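You operate a simulated robot arm through the tools that you are given. There is no shell and no other tool.

The job below is to be done with a simulated robot arm. You get a single attempt, and the scene is never put back.

JOB
Fill the bottle from the white rack at the tap, up to between its two lines.
Fine: tank valve open; leave the bottle on the sled, back in the middle; spill nothing. Set down upright: bottle. Where these are worked on the way, their far stop is far enough and under half their travel is too little: bottle sled.

Only the result counts: the job must be done as asked and must still hold three seconds after the hand-in. Knocking over, shifting, dropping, spilling or breaking anything else fails it.

ROBOT AND FRAMES
A 6-joint arm with a two-finger gripper, fixed in place. Base frame: the origin is at the foot of the arm, x ahead of it, y to its left, z up; the work surface is at about z = 780. Readings come in mm, rad, newtons and seconds.
Its first joint turns from -2.897 to 2.897 rad. Payload 2.54 kg.
The TCP is the grasp point between the finger pads, 30 mm short of the fingertips. In the tool frame z runs along the fingers and y along their closing line. The gripper opens to 116 mm. The gripper's body begins 95 mm behind the TCP.
Orientation is that of the tool frame in the base frame, as [roll, pitch, yaw] about the fixed x, y, z axes, in that order (R = Rz(yaw) Ry(pitch) Rx(roll)). With the fingers straight down and closing along the base's y, the tool's x points along the base's -x, its y along +y and its z along -z.

CONTROLS
- The arm moves only by the tool move_arm. Its argument "rows" is a list that holds one entry, the list of rows, each a list of 6 numbers: the shift along the base's x, y, z in units of 50 mm (1.0 is 50 mm), then the turn, a rotation vector about the base's x, y, z in units of 5 degrees (1.0 is 5 degrees). In form: [[[tx, ty, tz, ax, ay, az], ...]]. A call has 1 to 20 rows; each row shifts and turns the commanded pose from where the row before left it. "claw" is the opening, from 0 (shut) to 1 (fully open), set as the call begins (left out, the last holds). A call with a number of a shift or a turn outside -1 to 1 is refused whole. Each row takes 0.2 s and may step no farther than 50 mm and 0.15 rad from the row before; otherwise, or with a gripper value out of range, the whole call is refused. A pose out of reach is approached as far as the arm can. The call stops where the force on the tool passes 40 N (or 10 N more than at its start, if that is more) or the arm is blocked; 0.2 s more then pass. The fingers move at their own pace (about 72 mm/s each) and stop on an object; they squeeze with about 44 N. The grip force told is the motor's: it shows also when the fingers shut on nothing. Time passes only in rows, and 0.2 s behind the last, so rows that do not move let the fingers close. It gives the time, the measured TCP pose, the force on the tool (base axes), the opening and the grip force at its end, in the units of the frame above (readings bear some noise), with the torque about the TCP (base axes, N m) and any sound that the robot's microphone picked up, and new pictures: "pictures" is both (left out), scene, wrist or none.
- Cameras (640 x 400 px; columns grow to the right, rows downward): "scene" is fixed at [48.8, -501.4, 1559.4]; the picture's right is [0.23, 0.97, 0.00], its down [-0.86, 0.21, -0.47] and it looks along [-0.46, 0.11, 0.88] (base axes); focal length 214 px, centre (320, 200). "wrist" rides on the gripper at [69, -15, -122] in the tool frame; the picture's right is [0.21, 0.98, 0.00], its down [-0.83, 0.18, -0.53] and it looks along [-0.52, 0.11, 0.85] (tool axes); focal length 251 px, centre (320, 200).
- point_at(camera, pixels): there is no depth. For up to 12 entries [column, row, z] of the newest picture of that camera ("zoom" is the newest enlarged one), the place [x, y] in the base frame at which the ray of that pixel passes the height z, good to about 2 mm. It takes no simulated time.
- zoom(camera, box): a new picture of the part [left, top, right, bottom] of that camera's present view, enlarged. It takes no simulated time.
- finish_job(): hands the job in; it is judged then, once.

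Open the gripper and draw the arm clear of the work before you hand the job in, unless the task says otherwise.

The tools are called after "Emit:" by a JSON object that holds its "fn" and its "kwargs". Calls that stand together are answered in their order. move_arm: Moves the arm, as the interface text tells. Its arguments: {"type":"object","properties":{"rows":{"type":"array"},"claw":{"type":"number"},"pictures":{"type":"string","enum":["both","scene","wrist","none"]}},"required":["rows"]} The other tools are called the same way: point_at (camera, pixels) gives the place at which the rays of pixels pass given heights; zoom (camera, box) takes an enlarged picture of a part of a camera's view; finish_job () hands the job in.

At the start:

```text
time_s: 0.0
tool_pos: [243.2, -475.3, 1292.3]
tcp_rot: [-3.141, -0.001, -3.14]
ft_force: [-0.3, 0.3, -0.3]
moment: [0.0, -0.01, 0.0]
grip_width: 116.2
finger_force: 0.1
```

scene: 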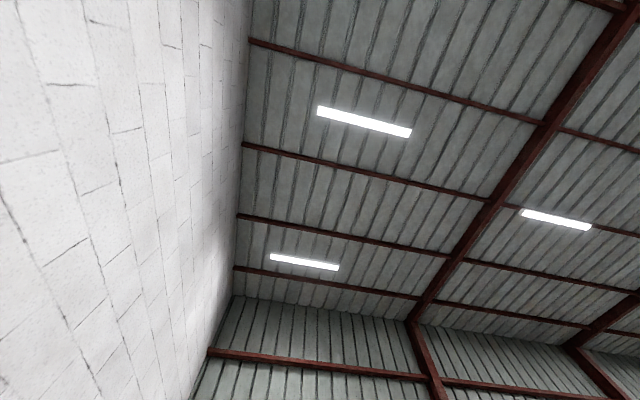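
wrist: 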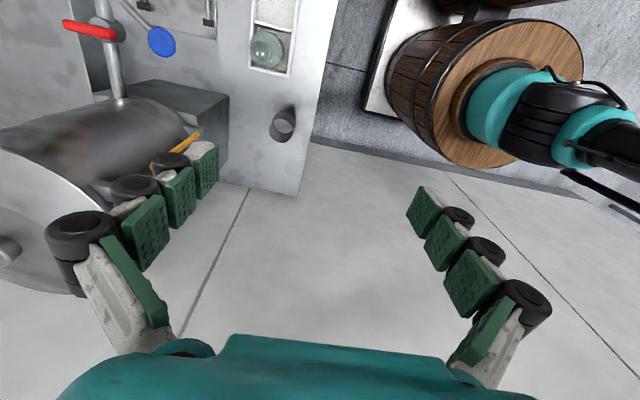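

The scene camera only shows the ceiling, so I have to rely on the wrist camera. It shows metal equipment at upper left (red handle at 90,28, blue knob at 160,42), so I'll enlarge that first.

Emit:
{"fn": "zoom", "kwargs": {"camera": "wrist", "box": [0, 0, 320, 200]}}

Emit:
{"fn": "zoom", "kwargs": {"camera": "scene", "box": [0, 0, 640, 400]}}

```text
2.00 times, centred on (160, 100) of wrist
```

zoom: 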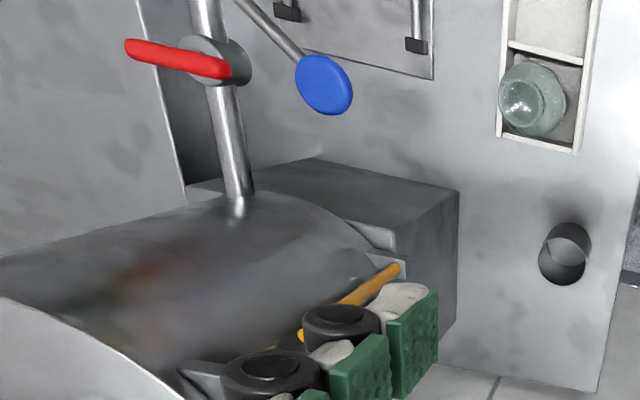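

```text
1.00 times, centred on (320, 200) of scene (not enlarged: the box is as wide or as high as the picture)
```

zoom: 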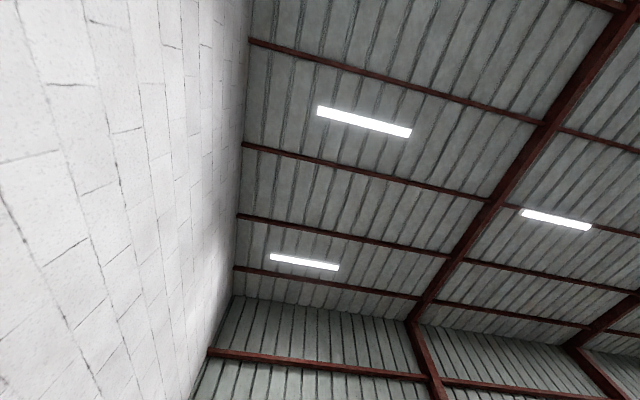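

The white rack with a glass bottle is at about (268,45) of the wrist view. I'll get locations of several pixels at the table height and above.

Emit:
{"fn": "point_at", "kwargs": {"camera": "wrist", "pixels": [[268, 45, 780], [268, 45, 850], [280, 125, 780], [300, 190, 780], [0, 130, 780], [115, 20, 780], [90, 28, 900], [160, 42, 900], [320, 200, 780], [335, 0, 780], [100, 100, 900]]}}

```text
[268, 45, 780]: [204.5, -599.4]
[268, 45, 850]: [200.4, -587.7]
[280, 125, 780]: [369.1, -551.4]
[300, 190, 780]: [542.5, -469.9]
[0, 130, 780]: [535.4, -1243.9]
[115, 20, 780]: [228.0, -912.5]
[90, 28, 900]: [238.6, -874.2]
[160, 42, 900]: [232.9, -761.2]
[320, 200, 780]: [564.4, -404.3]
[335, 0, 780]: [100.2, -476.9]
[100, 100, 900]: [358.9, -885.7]
```

The work area lies toward −y. I'll turn the tool about z by −90° in place (so the camera looks to −y) and retreat a bit toward the base to view it all.

Emit:
{"fn": "move_arm", "kwargs": {"rows": [[[0, 0.1, 0, 0, 0, -1], [0, 0.1, 0, 0, 0, -1], [0, 0.1, 0, 0, 0, -1], [0, 0.1, 0, 0, 0, -1], [0, 0.1, 0, 0, 0, -1], [0, 0.1, 0, 0, 0, -1], [0, 0.1, 0, 0, 0, -1], [0, 0.1, 0, 0, 0, -1], [0, 0.1, 0, 0, 0, -1], [0, 0.1, 0, 0, 0, -1], [0, 0.1, 0, 0, 0, -1], [0, 0.1, 0, 0, 0, -1], [0, 0.1, 0, 0, 0, -1], [0, 0.1, 0, 0, 0, -1], [0, 0.1, 0, 0, 0, -1], [0, 0.1, 0, 0, 0, -1], [0, 0.1, 0, 0, 0, -1], [0, 0.1, 0, 0, 0, -1]]], "pictures": "both"}}

```text
time_s: 3.8
tool_pos: [242.5, -386.5, 1292.7]
tcp_rot: [3.142, 0.0, 1.569]
ft_force: [0.5, -0.3, 1.0]
moment: [0.02, -0.03, -0.01]
grip_width: 115.9
finger_force: 0.0
```

scene: 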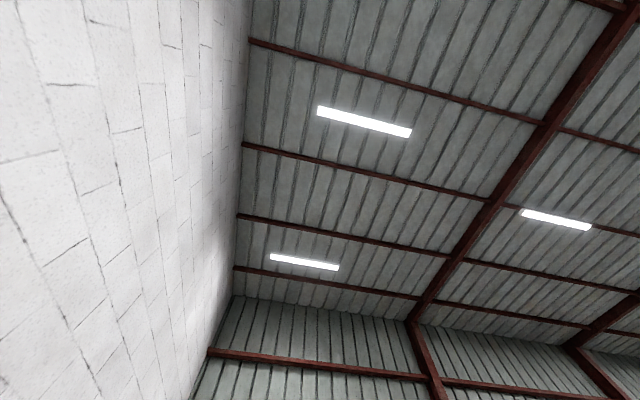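
wrist: 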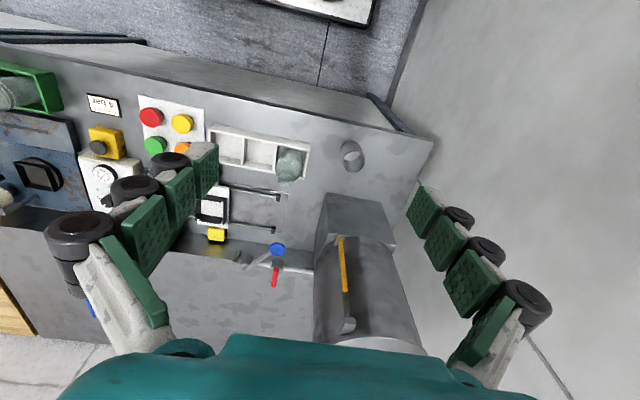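

Now the table shows as seen from the arm: rack at (260,155), sled/tracks near (250,205), tap (277,262), tank (365,290), button panel (170,130), green rack at far left. I'll zoom in on the parts.

Emit:
{"fn": "zoom", "kwargs": {"camera": "wrist", "box": [180, 110, 400, 250]}}

Emit:
{"fn": "zoom", "kwargs": {"camera": "wrist", "box": [0, 50, 240, 200]}}

Emit:
{"fn": "zoom", "kwargs": {"camera": "wrist", "box": [200, 200, 440, 350]}}

```text
2.86 times, centred on (290, 180) of wrist
```

zoom: 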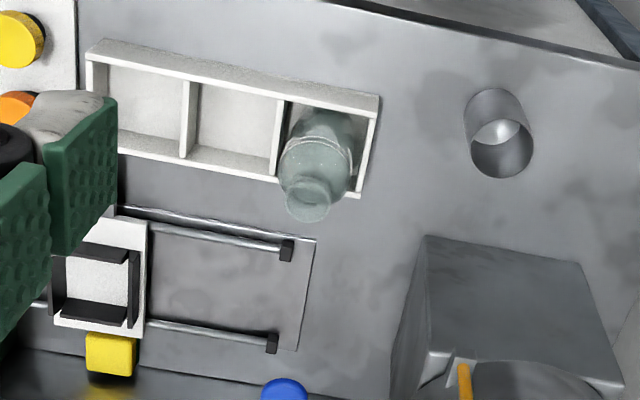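

```text
2.67 times, centred on (120, 125) of wrist
```

zoom: 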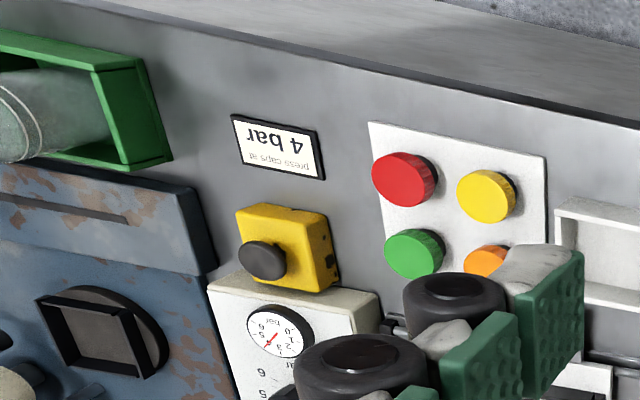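

```text
2.67 times, centred on (320, 275) of wrist
```

zoom: 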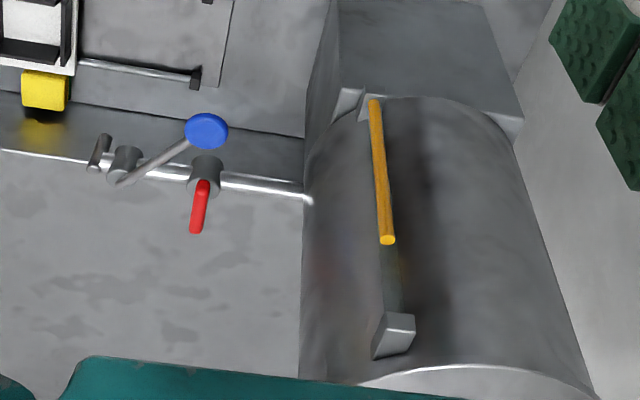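

The sled (white plate with black stops, yellow grip block) sits on rails at left; the tap line runs from the tank with a red valve and blue lever. I'll move to −x to see the sled and the rest unobstructed.

Emit:
{"fn": "move_arm", "kwargs": {"rows": [[[-0.9, 0, 0, 0, 0, 0], [-0.9, 0, 0, 0, 0, 0], [-0.9, 0, 0, 0, 0, 0], [-0.9, 0, 0, 0, 0, 0], [-0.6, 0, 0, 0, 0, 0]]], "pictures": "wrist"}}

```text
time_s: 5.0
tool_pos: [34.4, -386.7, 1293.1]
tcp_rot: [-3.139, 0.002, 1.571]
ft_force: [1.0, 0.1, 0.0]
moment: [-0.01, 0.01, 0.0]
grip_width: 115.9
finger_force: 0.0
```

wrist: 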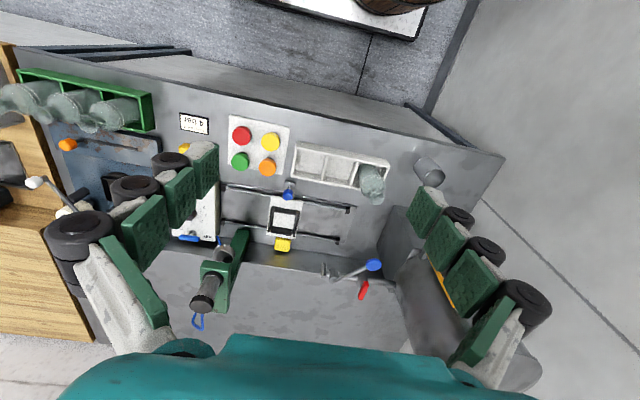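

Emit:
{"fn": "zoom", "kwargs": {"camera": "wrist", "box": [180, 160, 400, 300]}}

Emit:
{"fn": "zoom", "kwargs": {"camera": "wrist", "box": [120, 210, 280, 340]}}

Emit:
{"fn": "zoom", "kwargs": {"camera": "wrist", "box": [0, 60, 200, 260]}}

Emit:
{"fn": "zoom", "kwargs": {"camera": "wrist", "box": [290, 130, 450, 230]}}

```text
2.86 times, centred on (290, 230) of wrist
```

zoom: 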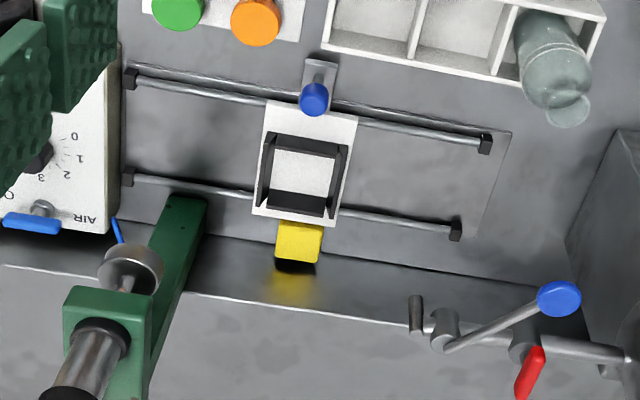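

```text
3.08 times, centred on (200, 275) of wrist
```

zoom: 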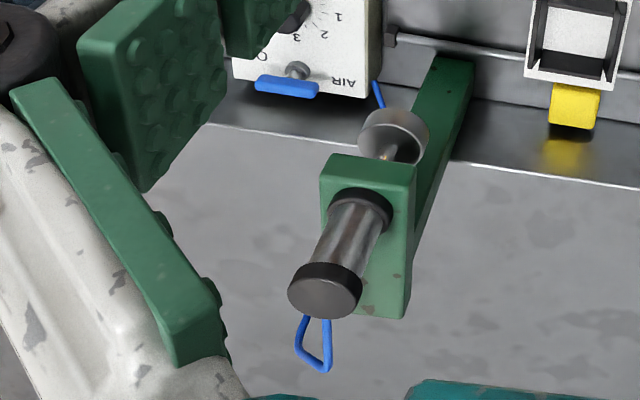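

```text
2.00 times, centred on (100, 160) of wrist
```

zoom: 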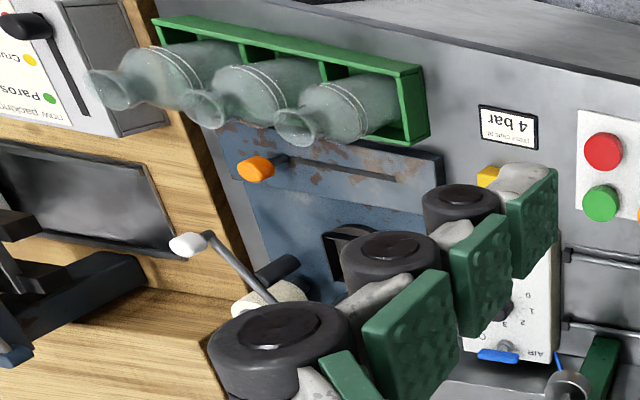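

```text
4.00 times, centred on (370, 180) of wrist
```

zoom: 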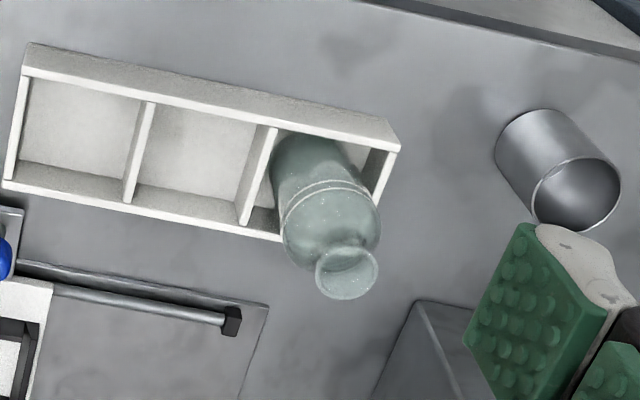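

The layout is clear: sled on x-rails with a blue detent knob, a press at the −x end, the tap at the +x end, bottle in the right cell of the white rack. I'll measure key features at assumed heights.

Emit:
{"fn": "point_at", "kwargs": {"camera": "wrist", "pixels": [[372, 195, 780], [377, 198, 900], [372, 200, 930], [290, 220, 800], [282, 245, 800], [289, 193, 820], [350, 208, 800], [338, 240, 800], [224, 186, 800], [224, 221, 800], [325, 268, 950], [373, 264, 950]]}}

Emit:
{"fn": "point_at", "kwargs": {"camera": "wrist", "pixels": [[295, 143, 780], [390, 163, 780], [385, 193, 780], [291, 178, 780], [325, 270, 950], [337, 270, 950], [362, 290, 950], [376, 264, 1000], [505, 155, 780], [250, 245, 780], [390, 282, 780], [430, 165, 780]]}}

```text
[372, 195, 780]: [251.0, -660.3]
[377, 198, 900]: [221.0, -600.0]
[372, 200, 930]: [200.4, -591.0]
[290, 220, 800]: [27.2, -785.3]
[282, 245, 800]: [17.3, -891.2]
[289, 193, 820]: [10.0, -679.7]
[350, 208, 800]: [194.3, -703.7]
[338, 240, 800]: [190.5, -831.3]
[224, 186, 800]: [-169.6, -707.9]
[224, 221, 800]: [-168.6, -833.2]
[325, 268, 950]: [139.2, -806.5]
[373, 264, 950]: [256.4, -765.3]
```

```text
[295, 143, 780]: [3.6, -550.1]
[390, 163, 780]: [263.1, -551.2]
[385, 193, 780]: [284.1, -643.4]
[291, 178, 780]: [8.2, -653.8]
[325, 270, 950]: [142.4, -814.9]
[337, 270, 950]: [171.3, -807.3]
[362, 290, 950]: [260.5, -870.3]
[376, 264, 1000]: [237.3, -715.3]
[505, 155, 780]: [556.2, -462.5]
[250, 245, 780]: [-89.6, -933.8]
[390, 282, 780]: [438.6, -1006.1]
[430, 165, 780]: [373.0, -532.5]
```

Rails run at y≈−706 and −832 from x≈−169 to 192; rack's right cell is centred near (225,−600). I'll go closer over the rack to inspect the bottle.

Emit:
{"fn": "move_arm", "kwargs": {"rows": [[[0.95, -0.2, -0.2, 0, 0, 0], [0.95, -0.2, -0.3, 0, 0, 0], [0.95, -0.3, -0.3, 0, 0, 0], [0.9, -0.3, -0.3, 0, 0, 0], [0, -0.2, -0.9, 0, 0, 0], [0, -0.2, -0.9, 0, 0, 0], [0, -0.2, -0.9, 0, 0, 0], [0, -0.2, -0.9, 0, 0, 0]]], "pictures": "wrist"}}

```text
refused: row 2 steps farther than a row can; nothing moved
```

Emit:
{"fn": "move_arm", "kwargs": {"rows": [[[0.9, -0.2, -0.2, 0, 0, 0], [0.9, -0.2, -0.3, 0, 0, 0], [0.9, -0.2, -0.3, 0, 0, 0], [0.9, -0.2, -0.3, 0, 0, 0], [0.2, -0.3, -0.9, 0, 0, 0], [0, -0.3, -0.9, 0, 0, 0], [0, -0.3, -0.9, 0, 0, 0], [0, -0.2, -0.9, 0, 0, 0]]], "pictures": "wrist"}}

```text
time_s: 6.8
tool_pos: [224.5, -480.2, 1057.0]
tcp_rot: [-3.141, 0.001, 1.571]
ft_force: [0.0, 0.5, -0.3]
moment: [-0.05, -0.02, 0.01]
grip_width: 115.9
finger_force: 0.0
```

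wrist: 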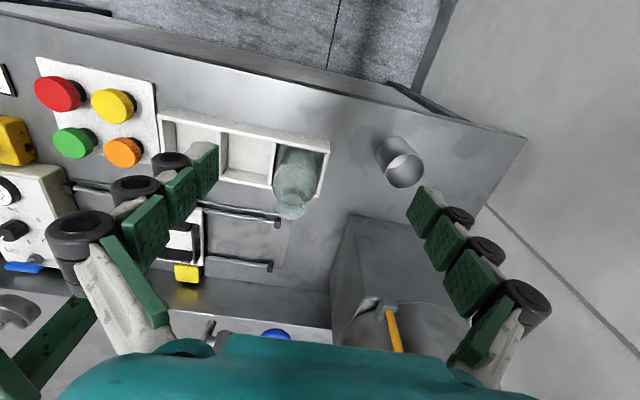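

The bottle is at (295,180) in the view. I'll zoom in for its shape and lines.

Emit:
{"fn": "zoom", "kwargs": {"camera": "wrist", "box": [240, 130, 360, 230]}}

Emit:
{"fn": "zoom", "kwargs": {"camera": "wrist", "box": [130, 180, 310, 300]}}

Emit:
{"fn": "point_at", "kwargs": {"camera": "wrist", "pixels": [[290, 212, 890], [290, 212, 900], [290, 212, 910], [290, 212, 920], [222, 162, 800], [272, 172, 800], [325, 150, 800], [318, 192, 800]]}}

```text
4.00 times, centred on (300, 180) of wrist
```

zoom: 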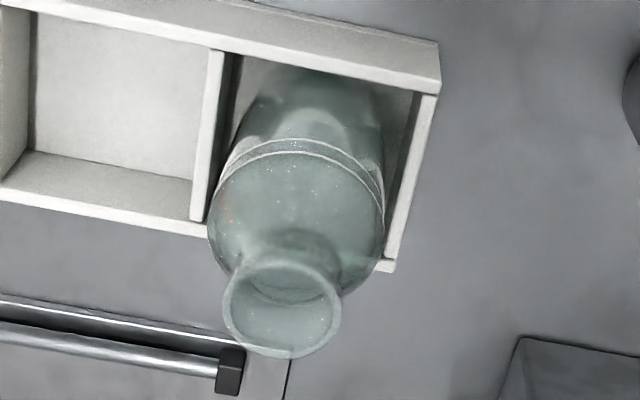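

```text
3.33 times, centred on (220, 240) of wrist
```

zoom: 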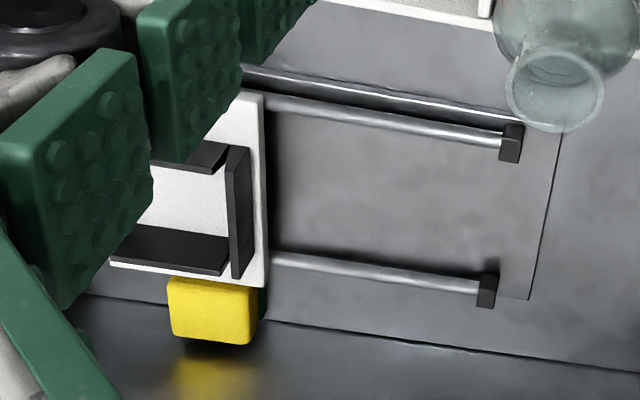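

```text
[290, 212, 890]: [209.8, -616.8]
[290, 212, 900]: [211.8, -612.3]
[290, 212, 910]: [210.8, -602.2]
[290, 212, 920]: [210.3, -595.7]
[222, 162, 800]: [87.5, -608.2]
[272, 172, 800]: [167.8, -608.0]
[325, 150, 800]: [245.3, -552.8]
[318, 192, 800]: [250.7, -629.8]
```

Emit:
{"fn": "point_at", "kwargs": {"camera": "wrist", "pixels": [[290, 207, 890], [290, 207, 900], [290, 207, 920], [290, 207, 940], [277, 206, 910], [304, 209, 910], [272, 182, 870], [315, 182, 870], [265, 195, 800], [230, 202, 800], [220, 260, 800], [186, 272, 800]]}}

```text
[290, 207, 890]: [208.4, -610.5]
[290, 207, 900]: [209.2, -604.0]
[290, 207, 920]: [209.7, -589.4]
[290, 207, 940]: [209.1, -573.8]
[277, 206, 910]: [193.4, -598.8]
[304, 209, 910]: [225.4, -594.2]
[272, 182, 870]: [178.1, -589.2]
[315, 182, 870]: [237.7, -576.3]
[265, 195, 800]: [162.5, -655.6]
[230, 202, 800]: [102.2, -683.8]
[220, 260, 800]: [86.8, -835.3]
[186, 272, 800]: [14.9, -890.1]
```

I'll put the camera vertically above the bottle (nadir pixel ≈ (320,43)) to get its centre independent of height.

Emit:
{"fn": "move_arm", "kwargs": {"rows": [[[0, 0, 0.9, 0, 0, 0], [0, -0.6, 0.3, 0, 0, 0], [0, -0.9, 0, 0, 0, 0], [0, -0.9, 0, 0, 0, 0], [0, -0.9, 0, 0, 0, 0]]], "pictures": "wrist"}}

```text
time_s: 8.0
tool_pos: [224.4, -645.5, 1119.5]
tcp_rot: [3.141, 0.001, 1.571]
ft_force: [0.5, 0.8, 0.2]
moment: [-0.06, 0.0, -0.01]
grip_width: 115.8
finger_force: 0.1
```

wrist: 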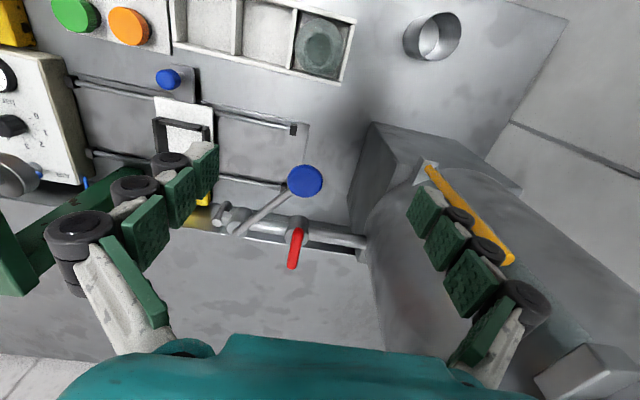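

Emit:
{"fn": "zoom", "kwargs": {"camera": "wrist", "box": [260, 0, 400, 90]}}

Emit:
{"fn": "zoom", "kwargs": {"camera": "wrist", "box": [180, 150, 380, 280]}}

Emit:
{"fn": "point_at", "kwargs": {"camera": "wrist", "pixels": [[320, 43, 800], [320, 43, 900], [321, 46, 900], [305, 180, 1000], [240, 230, 950], [295, 238, 950], [215, 220, 950]]}}

```text
4.44 times, centred on (330, 45) of wrist
```

zoom: 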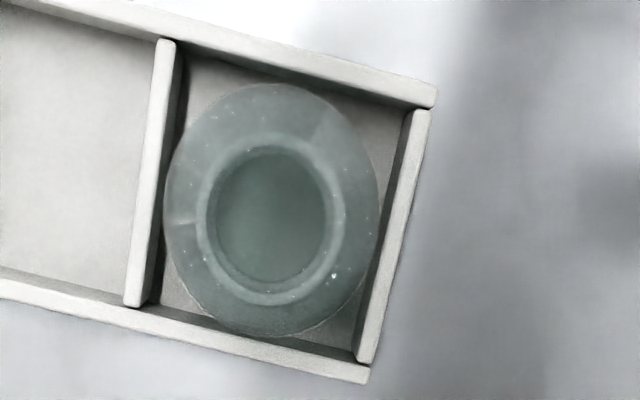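

```text
3.08 times, centred on (280, 215) of wrist
```

zoom: 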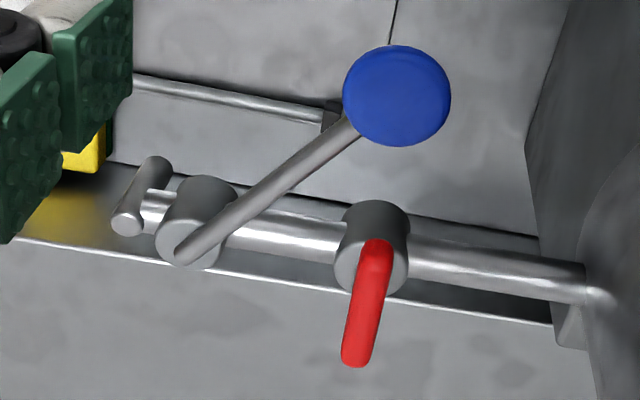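

```text
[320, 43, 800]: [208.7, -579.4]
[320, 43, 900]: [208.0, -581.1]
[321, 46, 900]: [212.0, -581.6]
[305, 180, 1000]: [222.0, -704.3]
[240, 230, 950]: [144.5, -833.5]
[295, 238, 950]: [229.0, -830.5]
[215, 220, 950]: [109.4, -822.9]
```

Emit:
{"fn": "point_at", "kwargs": {"camera": "wrist", "pixels": [[319, 49.3, 930], [319, 49.3, 900], [319.2, 47.3, 860], [302.1, 47.3, 930], [336.1, 51, 930], [295, 45, 860], [343.5, 49, 860], [294, 9, 810], [355, 25, 810], [342, 82, 810], [288, 68, 810]]}}

```text
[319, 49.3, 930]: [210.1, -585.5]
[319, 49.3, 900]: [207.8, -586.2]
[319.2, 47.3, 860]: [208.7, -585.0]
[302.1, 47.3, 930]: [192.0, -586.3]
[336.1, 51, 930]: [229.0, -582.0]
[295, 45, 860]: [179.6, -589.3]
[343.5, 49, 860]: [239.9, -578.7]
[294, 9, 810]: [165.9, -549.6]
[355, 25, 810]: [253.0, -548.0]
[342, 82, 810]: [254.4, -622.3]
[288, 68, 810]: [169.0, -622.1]
```

Bottle centre is at about (209,−585.5), body ≈61 mm across, mouth ≈38 mm. By triangulation the blue tap lever is horizontal at z≈1016 from (154,−775) to (219,−697), the red handle at (223,−778) points to −y (across the pipe), and the spout is at (127,−776). Now I'll back off and tilt to see the bottle from the side.

Emit:
{"fn": "move_arm", "kwargs": {"rows": [[[0, 0.95, 0, 0, 0, 0], [0, 0.95, 0, 0, 0, 0], [-0.1, 0.95, 0, 0, 0, 0], [-0.2, 0.9, -0.3, -1, 0, 0], [0, 0.2, -0.9, -1, 0, 0], [0, 0, -0.9, -1, 0, 0], [0, 0, -0.9, -1, 0, 0], [0, 0, -0.8, -1, 0, 0], [0, 0, 0, -1, 0, 0]]], "pictures": "wrist"}}

```text
time_s: 10.0
tool_pos: [207.9, -447.2, 927.2]
tcp_rot: [-3.139, 0.525, 1.57]
ft_force: [-0.7, 0.5, 0.3]
moment: [0.01, -0.01, 0.02]
grip_width: 116.0
finger_force: 0.1
```

wrist: 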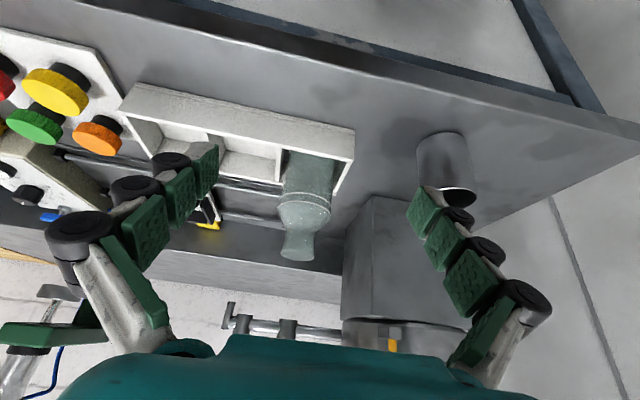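

Emit:
{"fn": "zoom", "kwargs": {"camera": "wrist", "box": [240, 130, 380, 270]}}

Emit:
{"fn": "zoom", "kwargs": {"camera": "wrist", "box": [200, 280, 420, 360]}}

Emit:
{"fn": "zoom", "kwargs": {"camera": "wrist", "box": [0, 60, 260, 260]}}

```text
2.86 times, centred on (310, 200) of wrist
```

zoom: 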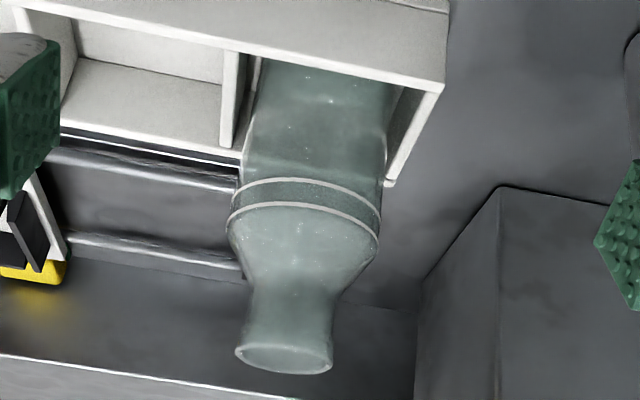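

```text
2.91 times, centred on (310, 320) of wrist
```

zoom: 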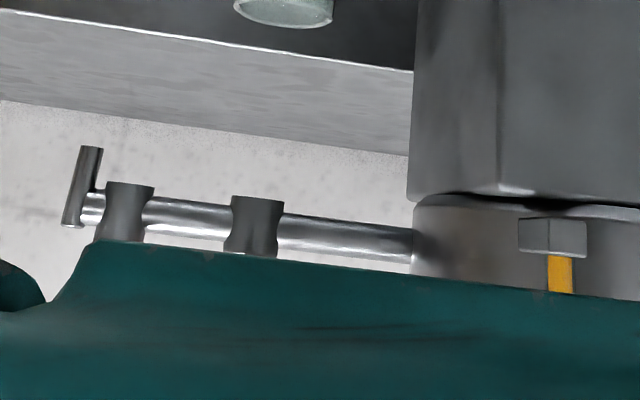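

```text
2.00 times, centred on (130, 160) of wrist
```

zoom: 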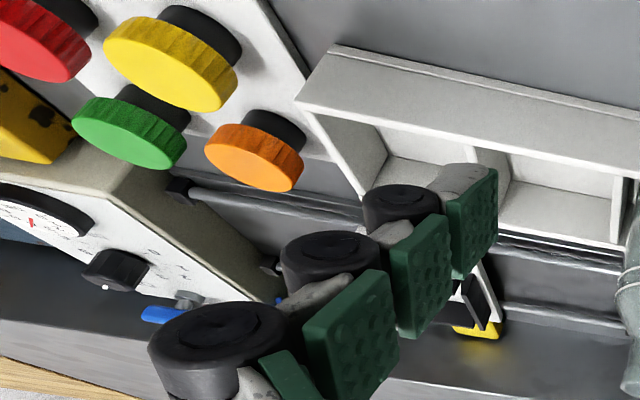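

Bottle rim is at z≈927, fill lines at ≈868 and ≈878 while in the rack, and rack wall tops at ≈815. Next I look straight down on the sled for its nest centre and the blue knob.

Emit:
{"fn": "move_arm", "kwargs": {"rows": [[[0, 0, 0.8, 1, 0, 0], [0, 0, 0.9, 1, 0, 0], [0, 0, 0.9, 1, 0, 0], [0, 0, 0.9, 1, 0, 0], [0, 0, 0.9, 1, 0, 0], [-0.9, 0, 0, 1, 0, 0], [-0.8, -0.5, 0, 0, 0, 0], [-0.8, -0.5, 0, 0, 0, 0], [-0.8, -0.5, 0, 0, 0, 0], [-0.15, -0.9, 0, 0, 0, 0], [0, -0.9, 0, 0, 0, 0], [0, -0.9, 0, 0, 0, 0], [0, -0.9, 0, 0, 0, 0], [0, -0.9, 0, 0, 0, 0], [0, -0.9, 0, 0, 0, 0], [0, -0.9, 0, 0, 0, 0]]], "pictures": "wrist"}}

```text
time_s: 13.4
tool_pos: [38.4, -827.4, 1148.5]
tcp_rot: [-3.139, -0.001, 1.569]
ft_force: [1.2, 1.5, 2.0]
moment: [-0.23, 0.05, 0.01]
grip_width: 115.6
finger_force: 0.0
out of reach, approached as far as the arm can: row 16
```

wrist: 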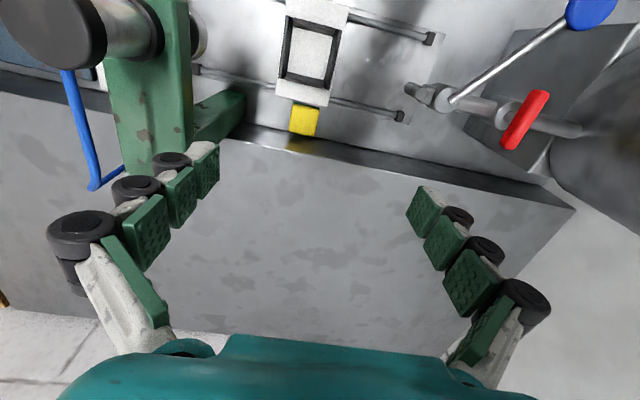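

Emit:
{"fn": "zoom", "kwargs": {"camera": "wrist", "box": [240, 0, 400, 140]}}

Emit:
{"fn": "zoom", "kwargs": {"camera": "wrist", "box": [390, 0, 620, 160]}}

Emit:
{"fn": "zoom", "kwargs": {"camera": "wrist", "box": [0, 0, 250, 200]}}

```text
2.86 times, centred on (320, 70) of wrist
```

zoom: 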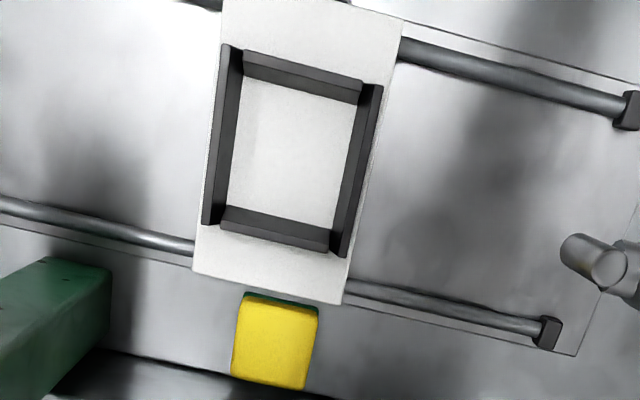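

```text
2.50 times, centred on (505, 80) of wrist
```

zoom: 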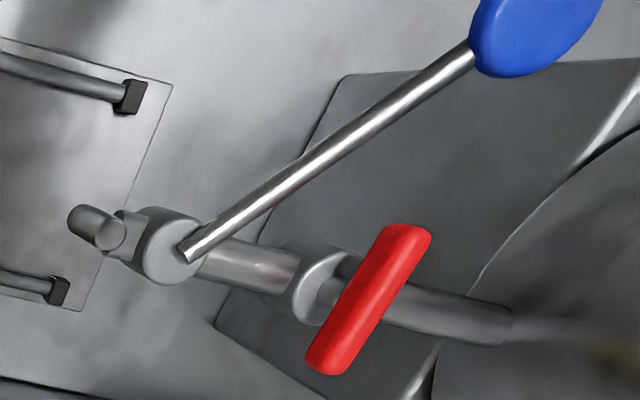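

```text
2.00 times, centred on (125, 100) of wrist
```

zoom: 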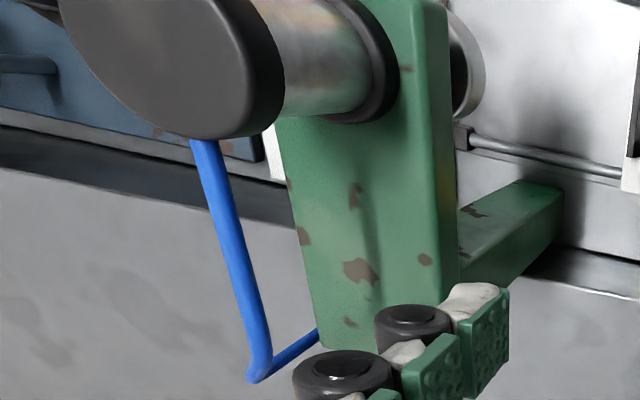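

The sled nest with four black walls is seen at (309,54), and the red handle is a bar centred on the valve lying across the pipe. I'll convert nest corners and other features to base coordinates.

Emit:
{"fn": "point_at", "kwargs": {"camera": "wrist", "pixels": [[293.8, 27.3, 800], [332.3, 35, 800], [323.5, 81.2, 800], [287.8, 72.5, 800], [309.3, 54, 800], [304, 119, 815], [428, 38, 800], [399, 116, 800], [287.5, 16, 825], [341, 30, 825], [327, 89, 825], [280, 78, 825]]}}

Emit:
{"fn": "point_at", "kwargs": {"camera": "wrist", "pixels": [[547, 94, 1032], [507, 146, 1032], [586, 10, 1018], [453, 101, 1018], [412, 90, 1000], [445, 97, 1016], [500, 115, 1000], [60, 30, 1050], [170, 20, 1050], [190, 15, 950], [230, 95, 800], [285, 60, 800]]}}

```text
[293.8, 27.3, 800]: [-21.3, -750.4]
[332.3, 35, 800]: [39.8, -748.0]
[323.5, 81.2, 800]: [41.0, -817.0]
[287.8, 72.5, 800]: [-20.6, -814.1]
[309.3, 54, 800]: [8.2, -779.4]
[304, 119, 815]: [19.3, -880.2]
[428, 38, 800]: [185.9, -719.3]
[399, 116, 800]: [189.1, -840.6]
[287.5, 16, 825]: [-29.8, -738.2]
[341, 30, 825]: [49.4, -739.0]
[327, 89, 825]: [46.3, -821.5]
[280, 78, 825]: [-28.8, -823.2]
```

```text
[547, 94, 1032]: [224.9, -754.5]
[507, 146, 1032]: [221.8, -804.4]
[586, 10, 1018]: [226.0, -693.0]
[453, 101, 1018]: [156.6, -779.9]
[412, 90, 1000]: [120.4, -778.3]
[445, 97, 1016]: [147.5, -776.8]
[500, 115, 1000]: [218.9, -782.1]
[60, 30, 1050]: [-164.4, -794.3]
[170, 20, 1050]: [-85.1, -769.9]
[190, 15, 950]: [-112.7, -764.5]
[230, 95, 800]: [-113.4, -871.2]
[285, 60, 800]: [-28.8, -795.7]
```

The nest is roughly 62–66 mm inside, centred near (9,−780). Now I'll look at the blue knob behind the sled from closer.

Emit:
{"fn": "move_arm", "kwargs": {"rows": [[[-0.1, 0.95, 0, 0, 0, 0], [-0.1, 0.95, 0, 0, 0, 0], [-0.1, 0.95, 0, 0, 0, 0], [-0.1, 0.95, 0, 0, 0, 0], [-0.1, 0.8, -0.5, 0, 0, 0], [0, 0.6, -0.7, 0, 0, 0], [0, 0.2, -0.9, 0, 0, 0], [0, 0, -0.9, 0, 0, 0]]], "pictures": "wrist"}}

```text
time_s: 15.2
tool_pos: [9.7, -556.3, 999.5]
tcp_rot: [3.141, -0.002, 1.572]
ft_force: [0.1, 0.6, 0.0]
moment: [-0.03, 0.02, -0.02]
grip_width: 115.9
finger_force: 0.1
```

wrist: 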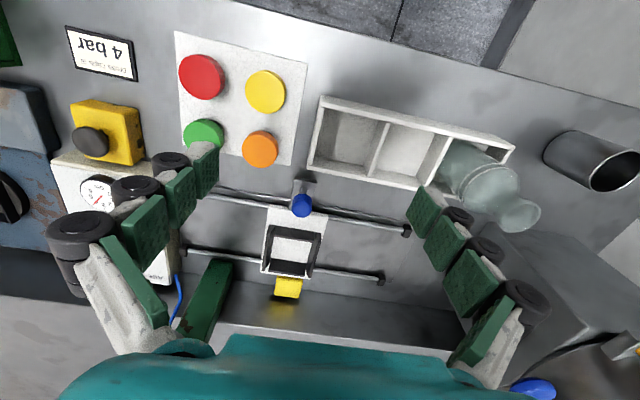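

Emit:
{"fn": "zoom", "kwargs": {"camera": "wrist", "box": [240, 170, 350, 250]}}

Emit:
{"fn": "zoom", "kwargs": {"camera": "wrist", "box": [200, 170, 420, 310]}}

```text
5.00 times, centred on (295, 210) of wrist
```

zoom: 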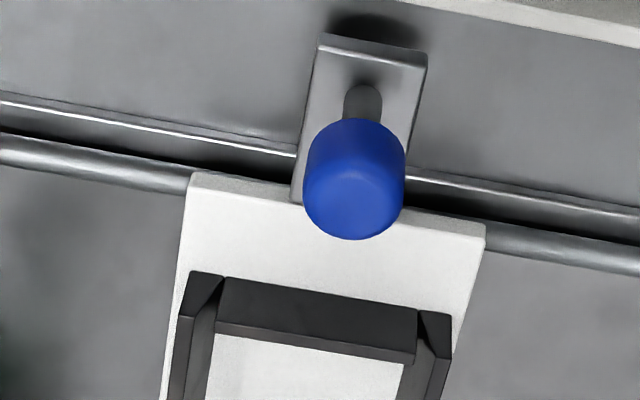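

```text
2.86 times, centred on (310, 240) of wrist
```

zoom: 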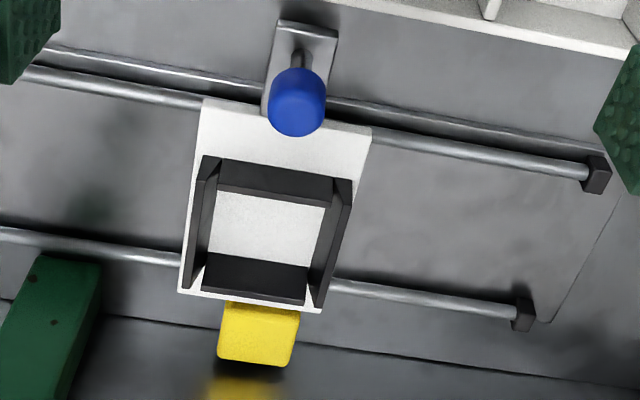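

The blue knob is a vertical plunger (top ≈ z 857 at (9,−662)) on a bracket by the sled – likely a lock pin. I'll view it from a lower, tilted angle to see how it engages the sled.

Emit:
{"fn": "move_arm", "kwargs": {"rows": [[[0.1, 0.5, 0, -1, 0, 0], [0.1, 0.3, -0.3, -1, 0, 0], [0, 0, -0.4, -1, 0, 0], [0, 0, -0.4, -1, 0, 0], [0, 0, -0.4, -1, 0, 0], [0, 0, 0, -1, 0, 0], [0, 0, 0, -1, 0, 0]]], "pictures": "wrist"}}

```text
time_s: 16.8
tool_pos: [22.0, -516.2, 923.2]
tcp_rot: [3.141, 0.613, 1.57]
ft_force: [0.1, 0.7, -1.0]
moment: [-0.01, -0.04, -0.02]
grip_width: 115.8
finger_force: 0.0
```

wrist: 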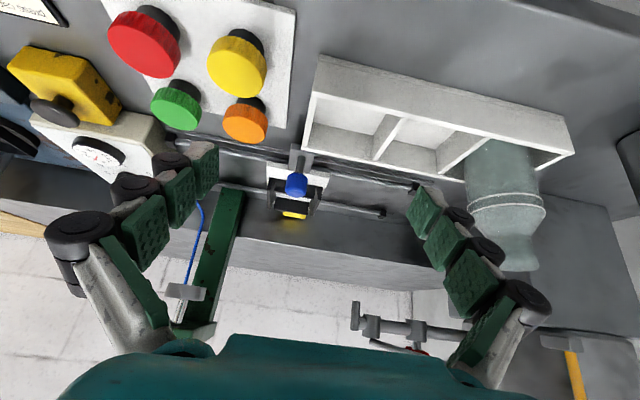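

Emit:
{"fn": "zoom", "kwargs": {"camera": "wrist", "box": [250, 130, 350, 230]}}

Emit:
{"fn": "zoom", "kwargs": {"camera": "wrist", "box": [160, 180, 300, 340]}}

Emit:
{"fn": "zoom", "kwargs": {"camera": "wrist", "box": [330, 270, 450, 360]}}

```text
4.00 times, centred on (300, 180) of wrist
```

zoom: 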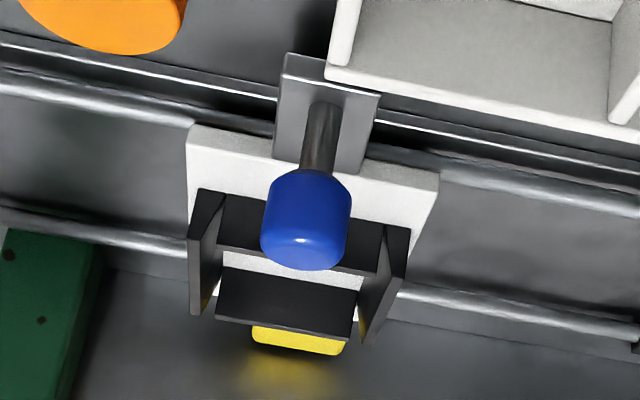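

```text
2.50 times, centred on (230, 260) of wrist
```

zoom: 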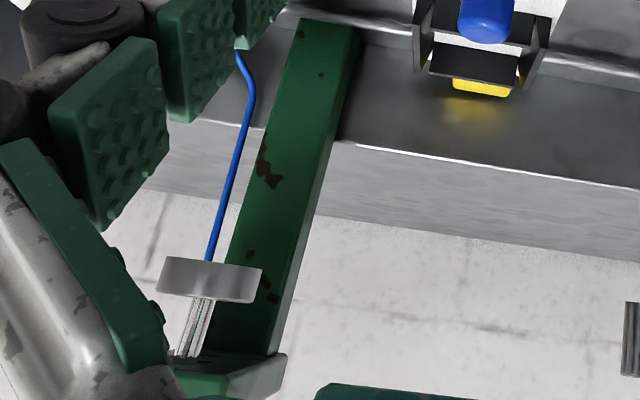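

```text
4.44 times, centred on (390, 315) of wrist
```

zoom: 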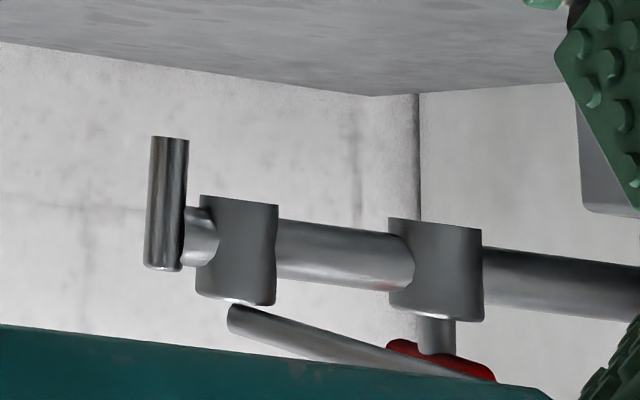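

The knob (top at (9.5,−663,861)) on a post over a bracket attached to the sled looks like the sled's handle on the robot side. I check the orange button's clearance, then go over the knob with a half-open gripper.

Emit:
{"fn": "point_at", "kwargs": {"camera": "wrist", "pixels": [[245, 135, 830], [245, 140, 800], [296, 192, 855], [296, 186, 850]]}}

Emit:
{"fn": "move_arm", "kwargs": {"rows": [[[0, 0, 0.6, 1, 0, 0], [0, -0.3, 0.6, 1, 0, 0], [0, -0.5, 0.3, 1, 0, 0], [-0.1, -0.5, 0, 1, 0, 0], [-0.1, -0.6, 0, 1, 0, 0], [-0.05, -0.6, 0, 1, 0, 0], [0, -0.44, 0, 1, 0, 0]]], "claw": 0.5, "pictures": "wrist"}}

```text
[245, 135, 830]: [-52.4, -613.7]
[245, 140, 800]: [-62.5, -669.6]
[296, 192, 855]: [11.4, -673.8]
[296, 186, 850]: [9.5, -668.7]
```

```text
time_s: 18.4
tool_pos: [6.8, -664.6, 996.6]
tcp_rot: [-3.139, -0.002, 1.57]
ft_force: [0.9, 0.4, 0.5]
moment: [-0.04, -0.03, 0.0]
grip_width: 57.8
finger_force: 0.1
```

wrist: 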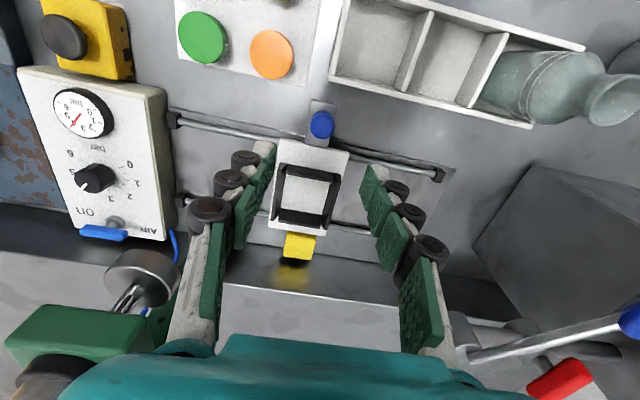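

Emit:
{"fn": "zoom", "kwargs": {"camera": "wrist", "box": [260, 90, 380, 270]}}

Emit:
{"fn": "point_at", "kwargs": {"camera": "wrist", "pixels": [[321, 125, 861], [321, 122, 855], [321, 116, 850]]}}

```text
2.22 times, centred on (320, 180) of wrist
```

zoom: 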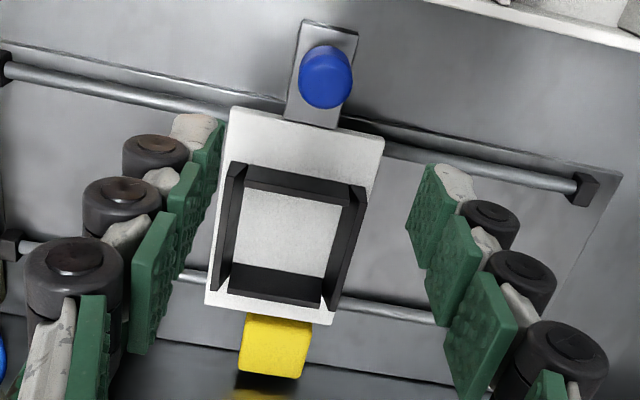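

```text
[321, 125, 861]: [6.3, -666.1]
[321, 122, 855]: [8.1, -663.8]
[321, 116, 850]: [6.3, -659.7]
```

The TCP (6.8,−664.6) is right over the knob (≈(7,−664)). I lower onto it and close.

Emit:
{"fn": "move_arm", "kwargs": {"rows": [[[0, 0, -0.9, 0, 0, 0], [0, 0, -0.9, 0, 0, 0], [0, 0, -0.7, 0, 0, 0], [0, 0, -0.3, 0, 0, 0], [0, 0, 0, 0, 0, 0]]], "pictures": "wrist"}}

```text
time_s: 19.6
tool_pos: [7.4, -666.3, 856.1]
tcp_rot: [3.14, 0.0, 1.571]
ft_force: [-0.3, 0.5, -0.1]
moment: [0.03, 0.0, -0.01]
grip_width: 58.1
finger_force: 0.1
```

wrist: 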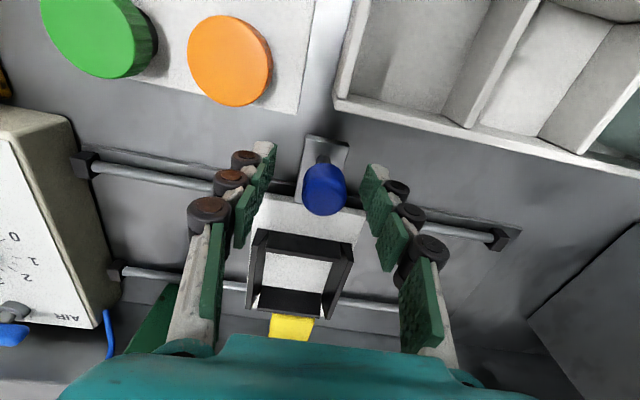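

The knob (325,190) is between the pads. Closing on it without moving.

Emit:
{"fn": "move_arm", "kwargs": {"rows": [[[0, 0, 0, 0, 0, 0], [0, 0, 0, 0, 0, 0], [0, 0, 0, 0, 0, 0]]], "claw": 0, "pictures": "wrist"}}

```text
time_s: 20.4
tool_pos: [6.4, -666.0, 855.7]
tcp_rot: [3.14, 0.001, 1.571]
ft_force: [2.8, 0.8, -4.6]
moment: [-0.01, -0.02, -0.01]
grip_width: 24.4
finger_force: 44.9
```

wrist: 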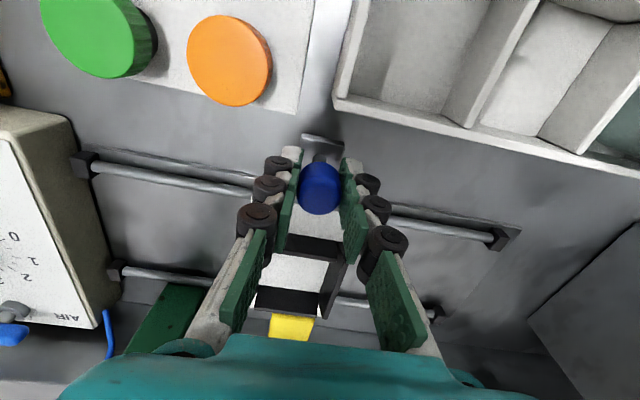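

Gripped (24.4 mm). Now a gentle test: move +x by a few mm and watch force and whether the sled follows.

Emit:
{"fn": "move_arm", "kwargs": {"rows": [[[0.06, 0, 0, 0, 0, 0], [0.06, 0, 0, 0, 0, 0], [0.06, 0, 0, 0, 0, 0]]], "pictures": "wrist"}}

```text
time_s: 21.2
tool_pos: [16.5, -665.4, 857.1]
tcp_rot: [-3.141, 0.0, 1.571]
ft_force: [-1.8, -8.7, -15.7]
moment: [-0.03, 0.07, 0.02]
grip_width: 24.5
finger_force: 45.2
```

wrist: 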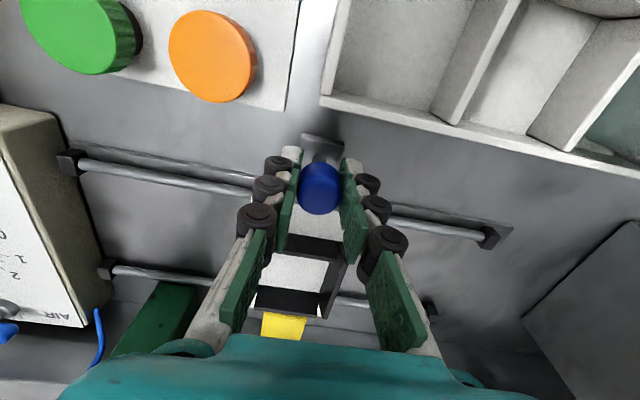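

The sled follows the handle freely. I'll slide it +x in moderate steps toward the tap stop (empty), easing z slightly to unload the vertical force.

Emit:
{"fn": "move_arm", "kwargs": {"rows": [[[0.2, 0, -0.02, 0, 0, 0], [0.3, 0, -0.02, 0, 0, 0], [0.3, 0, 0, 0, 0, 0], [0.3, 0, 0, 0, 0, 0]]], "pictures": "wrist"}}

```text
time_s: 22.2
tool_pos: [71.5, -664.1, 855.8]
tcp_rot: [3.141, 0.001, 1.571]
ft_force: [0.5, -28.1, 23.0]
moment: [-0.54, -0.01, 0.03]
grip_width: 24.5
finger_force: 45.1
```

wrist: 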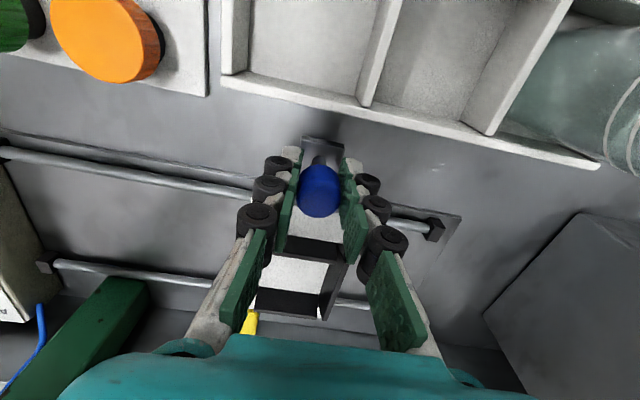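

The sled moves and the yellow block stays put (a fixed middle marker). Lateral force has built up (y −28 N), so I correct y by −2 mm and z slightly before continuing.

Emit:
{"fn": "move_arm", "kwargs": {"rows": [[[0, -0.03, 0.015, 0, 0, 0], [0, 0, 0, 0, 0, 0]]], "pictures": "none"}}

```text
time_s: 22.8
tool_pos: [72.5, -664.4, 855.0]
tcp_rot: [-3.141, -0.004, 1.57]
ft_force: [1.7, -4.6, -18.9]
moment: [-0.49, -0.05, -0.04]
grip_width: 24.3
finger_force: 44.9
```

Gripping hard makes a stiff constraint. I'll loosen the fingers slightly (≈27 mm) so they cage the knob with play, then push on in +x.

Emit:
{"fn": "move_arm", "kwargs": {"rows": [[[0, 0, 0, 0, 0, 0], [0, 0, 0, 0, 0, 0]]], "claw": 0.235, "pictures": "none"}}

Emit:
{"fn": "move_arm", "kwargs": {"rows": [[[0.2, 0, 0, 0, 0, 0], [0.2, 0, 0, 0, 0, 0], [0.2, 0, 0, 0, 0, 0]]], "pictures": "wrist"}}

```text
time_s: 23.4
tool_pos: [70.6, -665.9, 855.9]
tcp_rot: [3.141, -0.001, 1.571]
ft_force: [0.0, 0.2, -0.1]
moment: [-0.01, 0.0, 0.03]
grip_width: 27.5
finger_force: 0.1
```

```text
time_s: 24.2
tool_pos: [101.1, -664.7, 856.0]
tcp_rot: [-3.14, 0.0, 1.571]
ft_force: [-1.0, -0.2, -0.3]
moment: [-0.01, 0.03, 0.03]
grip_width: 27.2
finger_force: 0.6
```

wrist: 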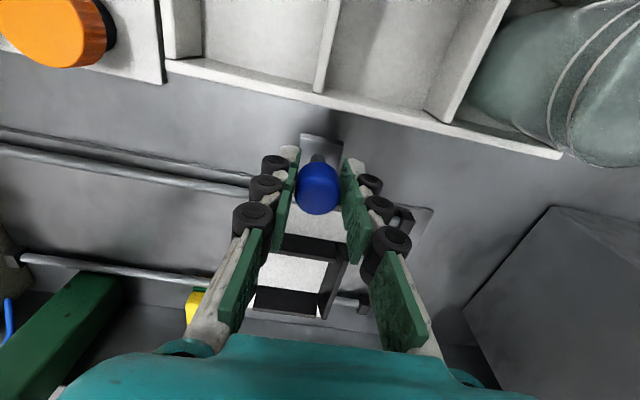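

Pushing with a loose cage gives almost no force. Continue in small steps until the stop.

Emit:
{"fn": "move_arm", "kwargs": {"rows": [[[0.2, 0, 0, 0, 0, 0], [0.2, 0, 0, 0, 0, 0], [0.1, 0, 0, 0, 0, 0], [0.1, 0, 0, 0, 0, 0], [0.1, 0, 0, 0, 0, 0], [0.1, 0, 0, 0, 0, 0]]], "pictures": "wrist"}}

```text
time_s: 25.6
tool_pos: [139.5, -664.7, 855.6]
tcp_rot: [-3.139, 0.001, 1.57]
ft_force: [-25.2, 4.6, -4.4]
moment: [0.05, 0.3, -0.19]
grip_width: 43.5
finger_force: 12.1
```

wrist: 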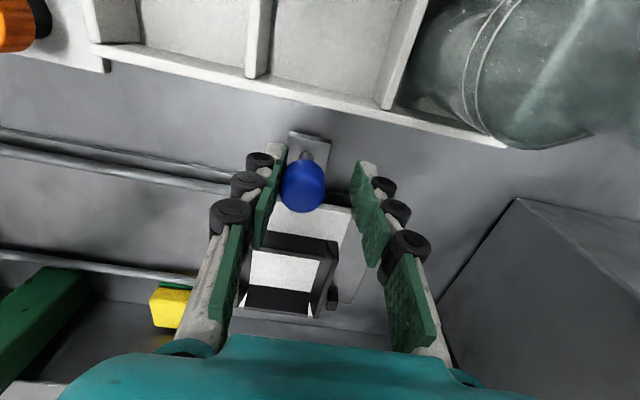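

The sled is at its +x stop (knob ≈ x 130; the finger was pushed open with −25 N). I back off 8 mm and lift away to inspect alignment with the spout.

Emit:
{"fn": "move_arm", "kwargs": {"rows": [[[-0.16, 0, 0, 0, 0, 0], [0, 0, 0, 0, 0, 0]]], "claw": 0.5, "pictures": "none"}}

Emit:
{"fn": "move_arm", "kwargs": {"rows": [[[0, 0, 0.9, 0, 0, 0], [0, 0.3, 0.9, 0, 0, 0], [0, 0.9, 0.3, 0, 0, 0], [0, 0.9, 0, 0, 0, 0]]], "claw": 1, "pictures": "wrist"}}

```text
time_s: 26.2
tool_pos: [134.8, -666.2, 856.0]
tcp_rot: [-3.14, 0.0, 1.57]
ft_force: [0.0, 0.1, 0.2]
moment: [0.01, 0.0, -0.04]
grip_width: 58.1
finger_force: 0.2
```

```text
time_s: 27.2
tool_pos: [136.7, -559.7, 959.4]
tcp_rot: [-3.142, -0.001, 1.57]
ft_force: [-1.0, 0.6, -0.6]
moment: [0.02, -0.02, 0.01]
grip_width: 116.0
finger_force: 0.0
```

wrist: 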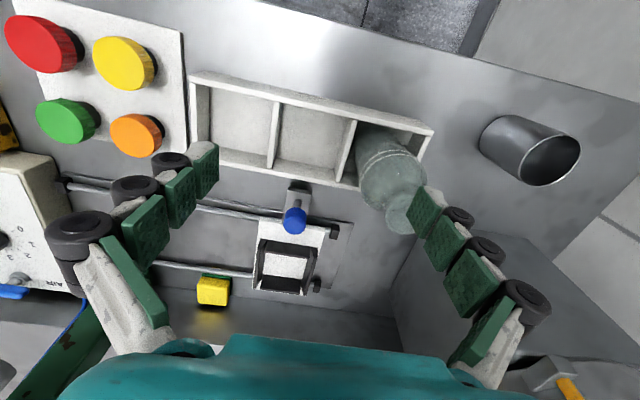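

Sled is now at the tap end, nest at (287,265). I'll rise so that both the spout and nest are in view, with the camera's x aligned at ≈130 to compare them without x-parallax.

Emit:
{"fn": "move_arm", "kwargs": {"rows": [[[0.15, 0.2, 0.9, 0, 0, 0], [0, 0, 0.9, 0, 0, 0], [0, 0, 0.9, 0, 0, 0], [0, 0, 0.9, 0, 0, 0], [0, 0, 0.8, 0, 0, 0]]], "pictures": "wrist"}}

```text
time_s: 28.4
tool_pos: [144.5, -548.5, 1183.0]
tcp_rot: [3.141, 0.0, 1.571]
ft_force: [-0.2, -0.4, 0.4]
moment: [0.04, 0.01, -0.01]
grip_width: 115.8
finger_force: 0.1
```

wrist: 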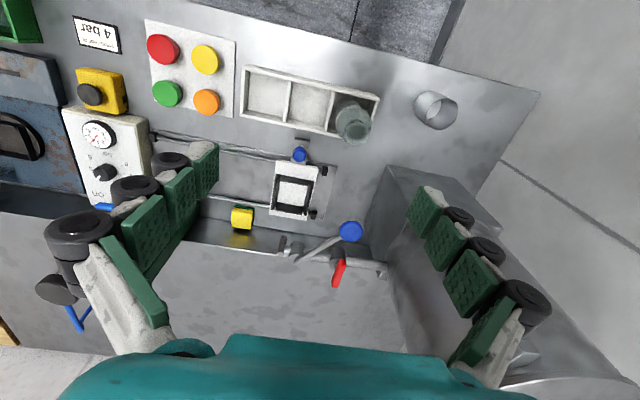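

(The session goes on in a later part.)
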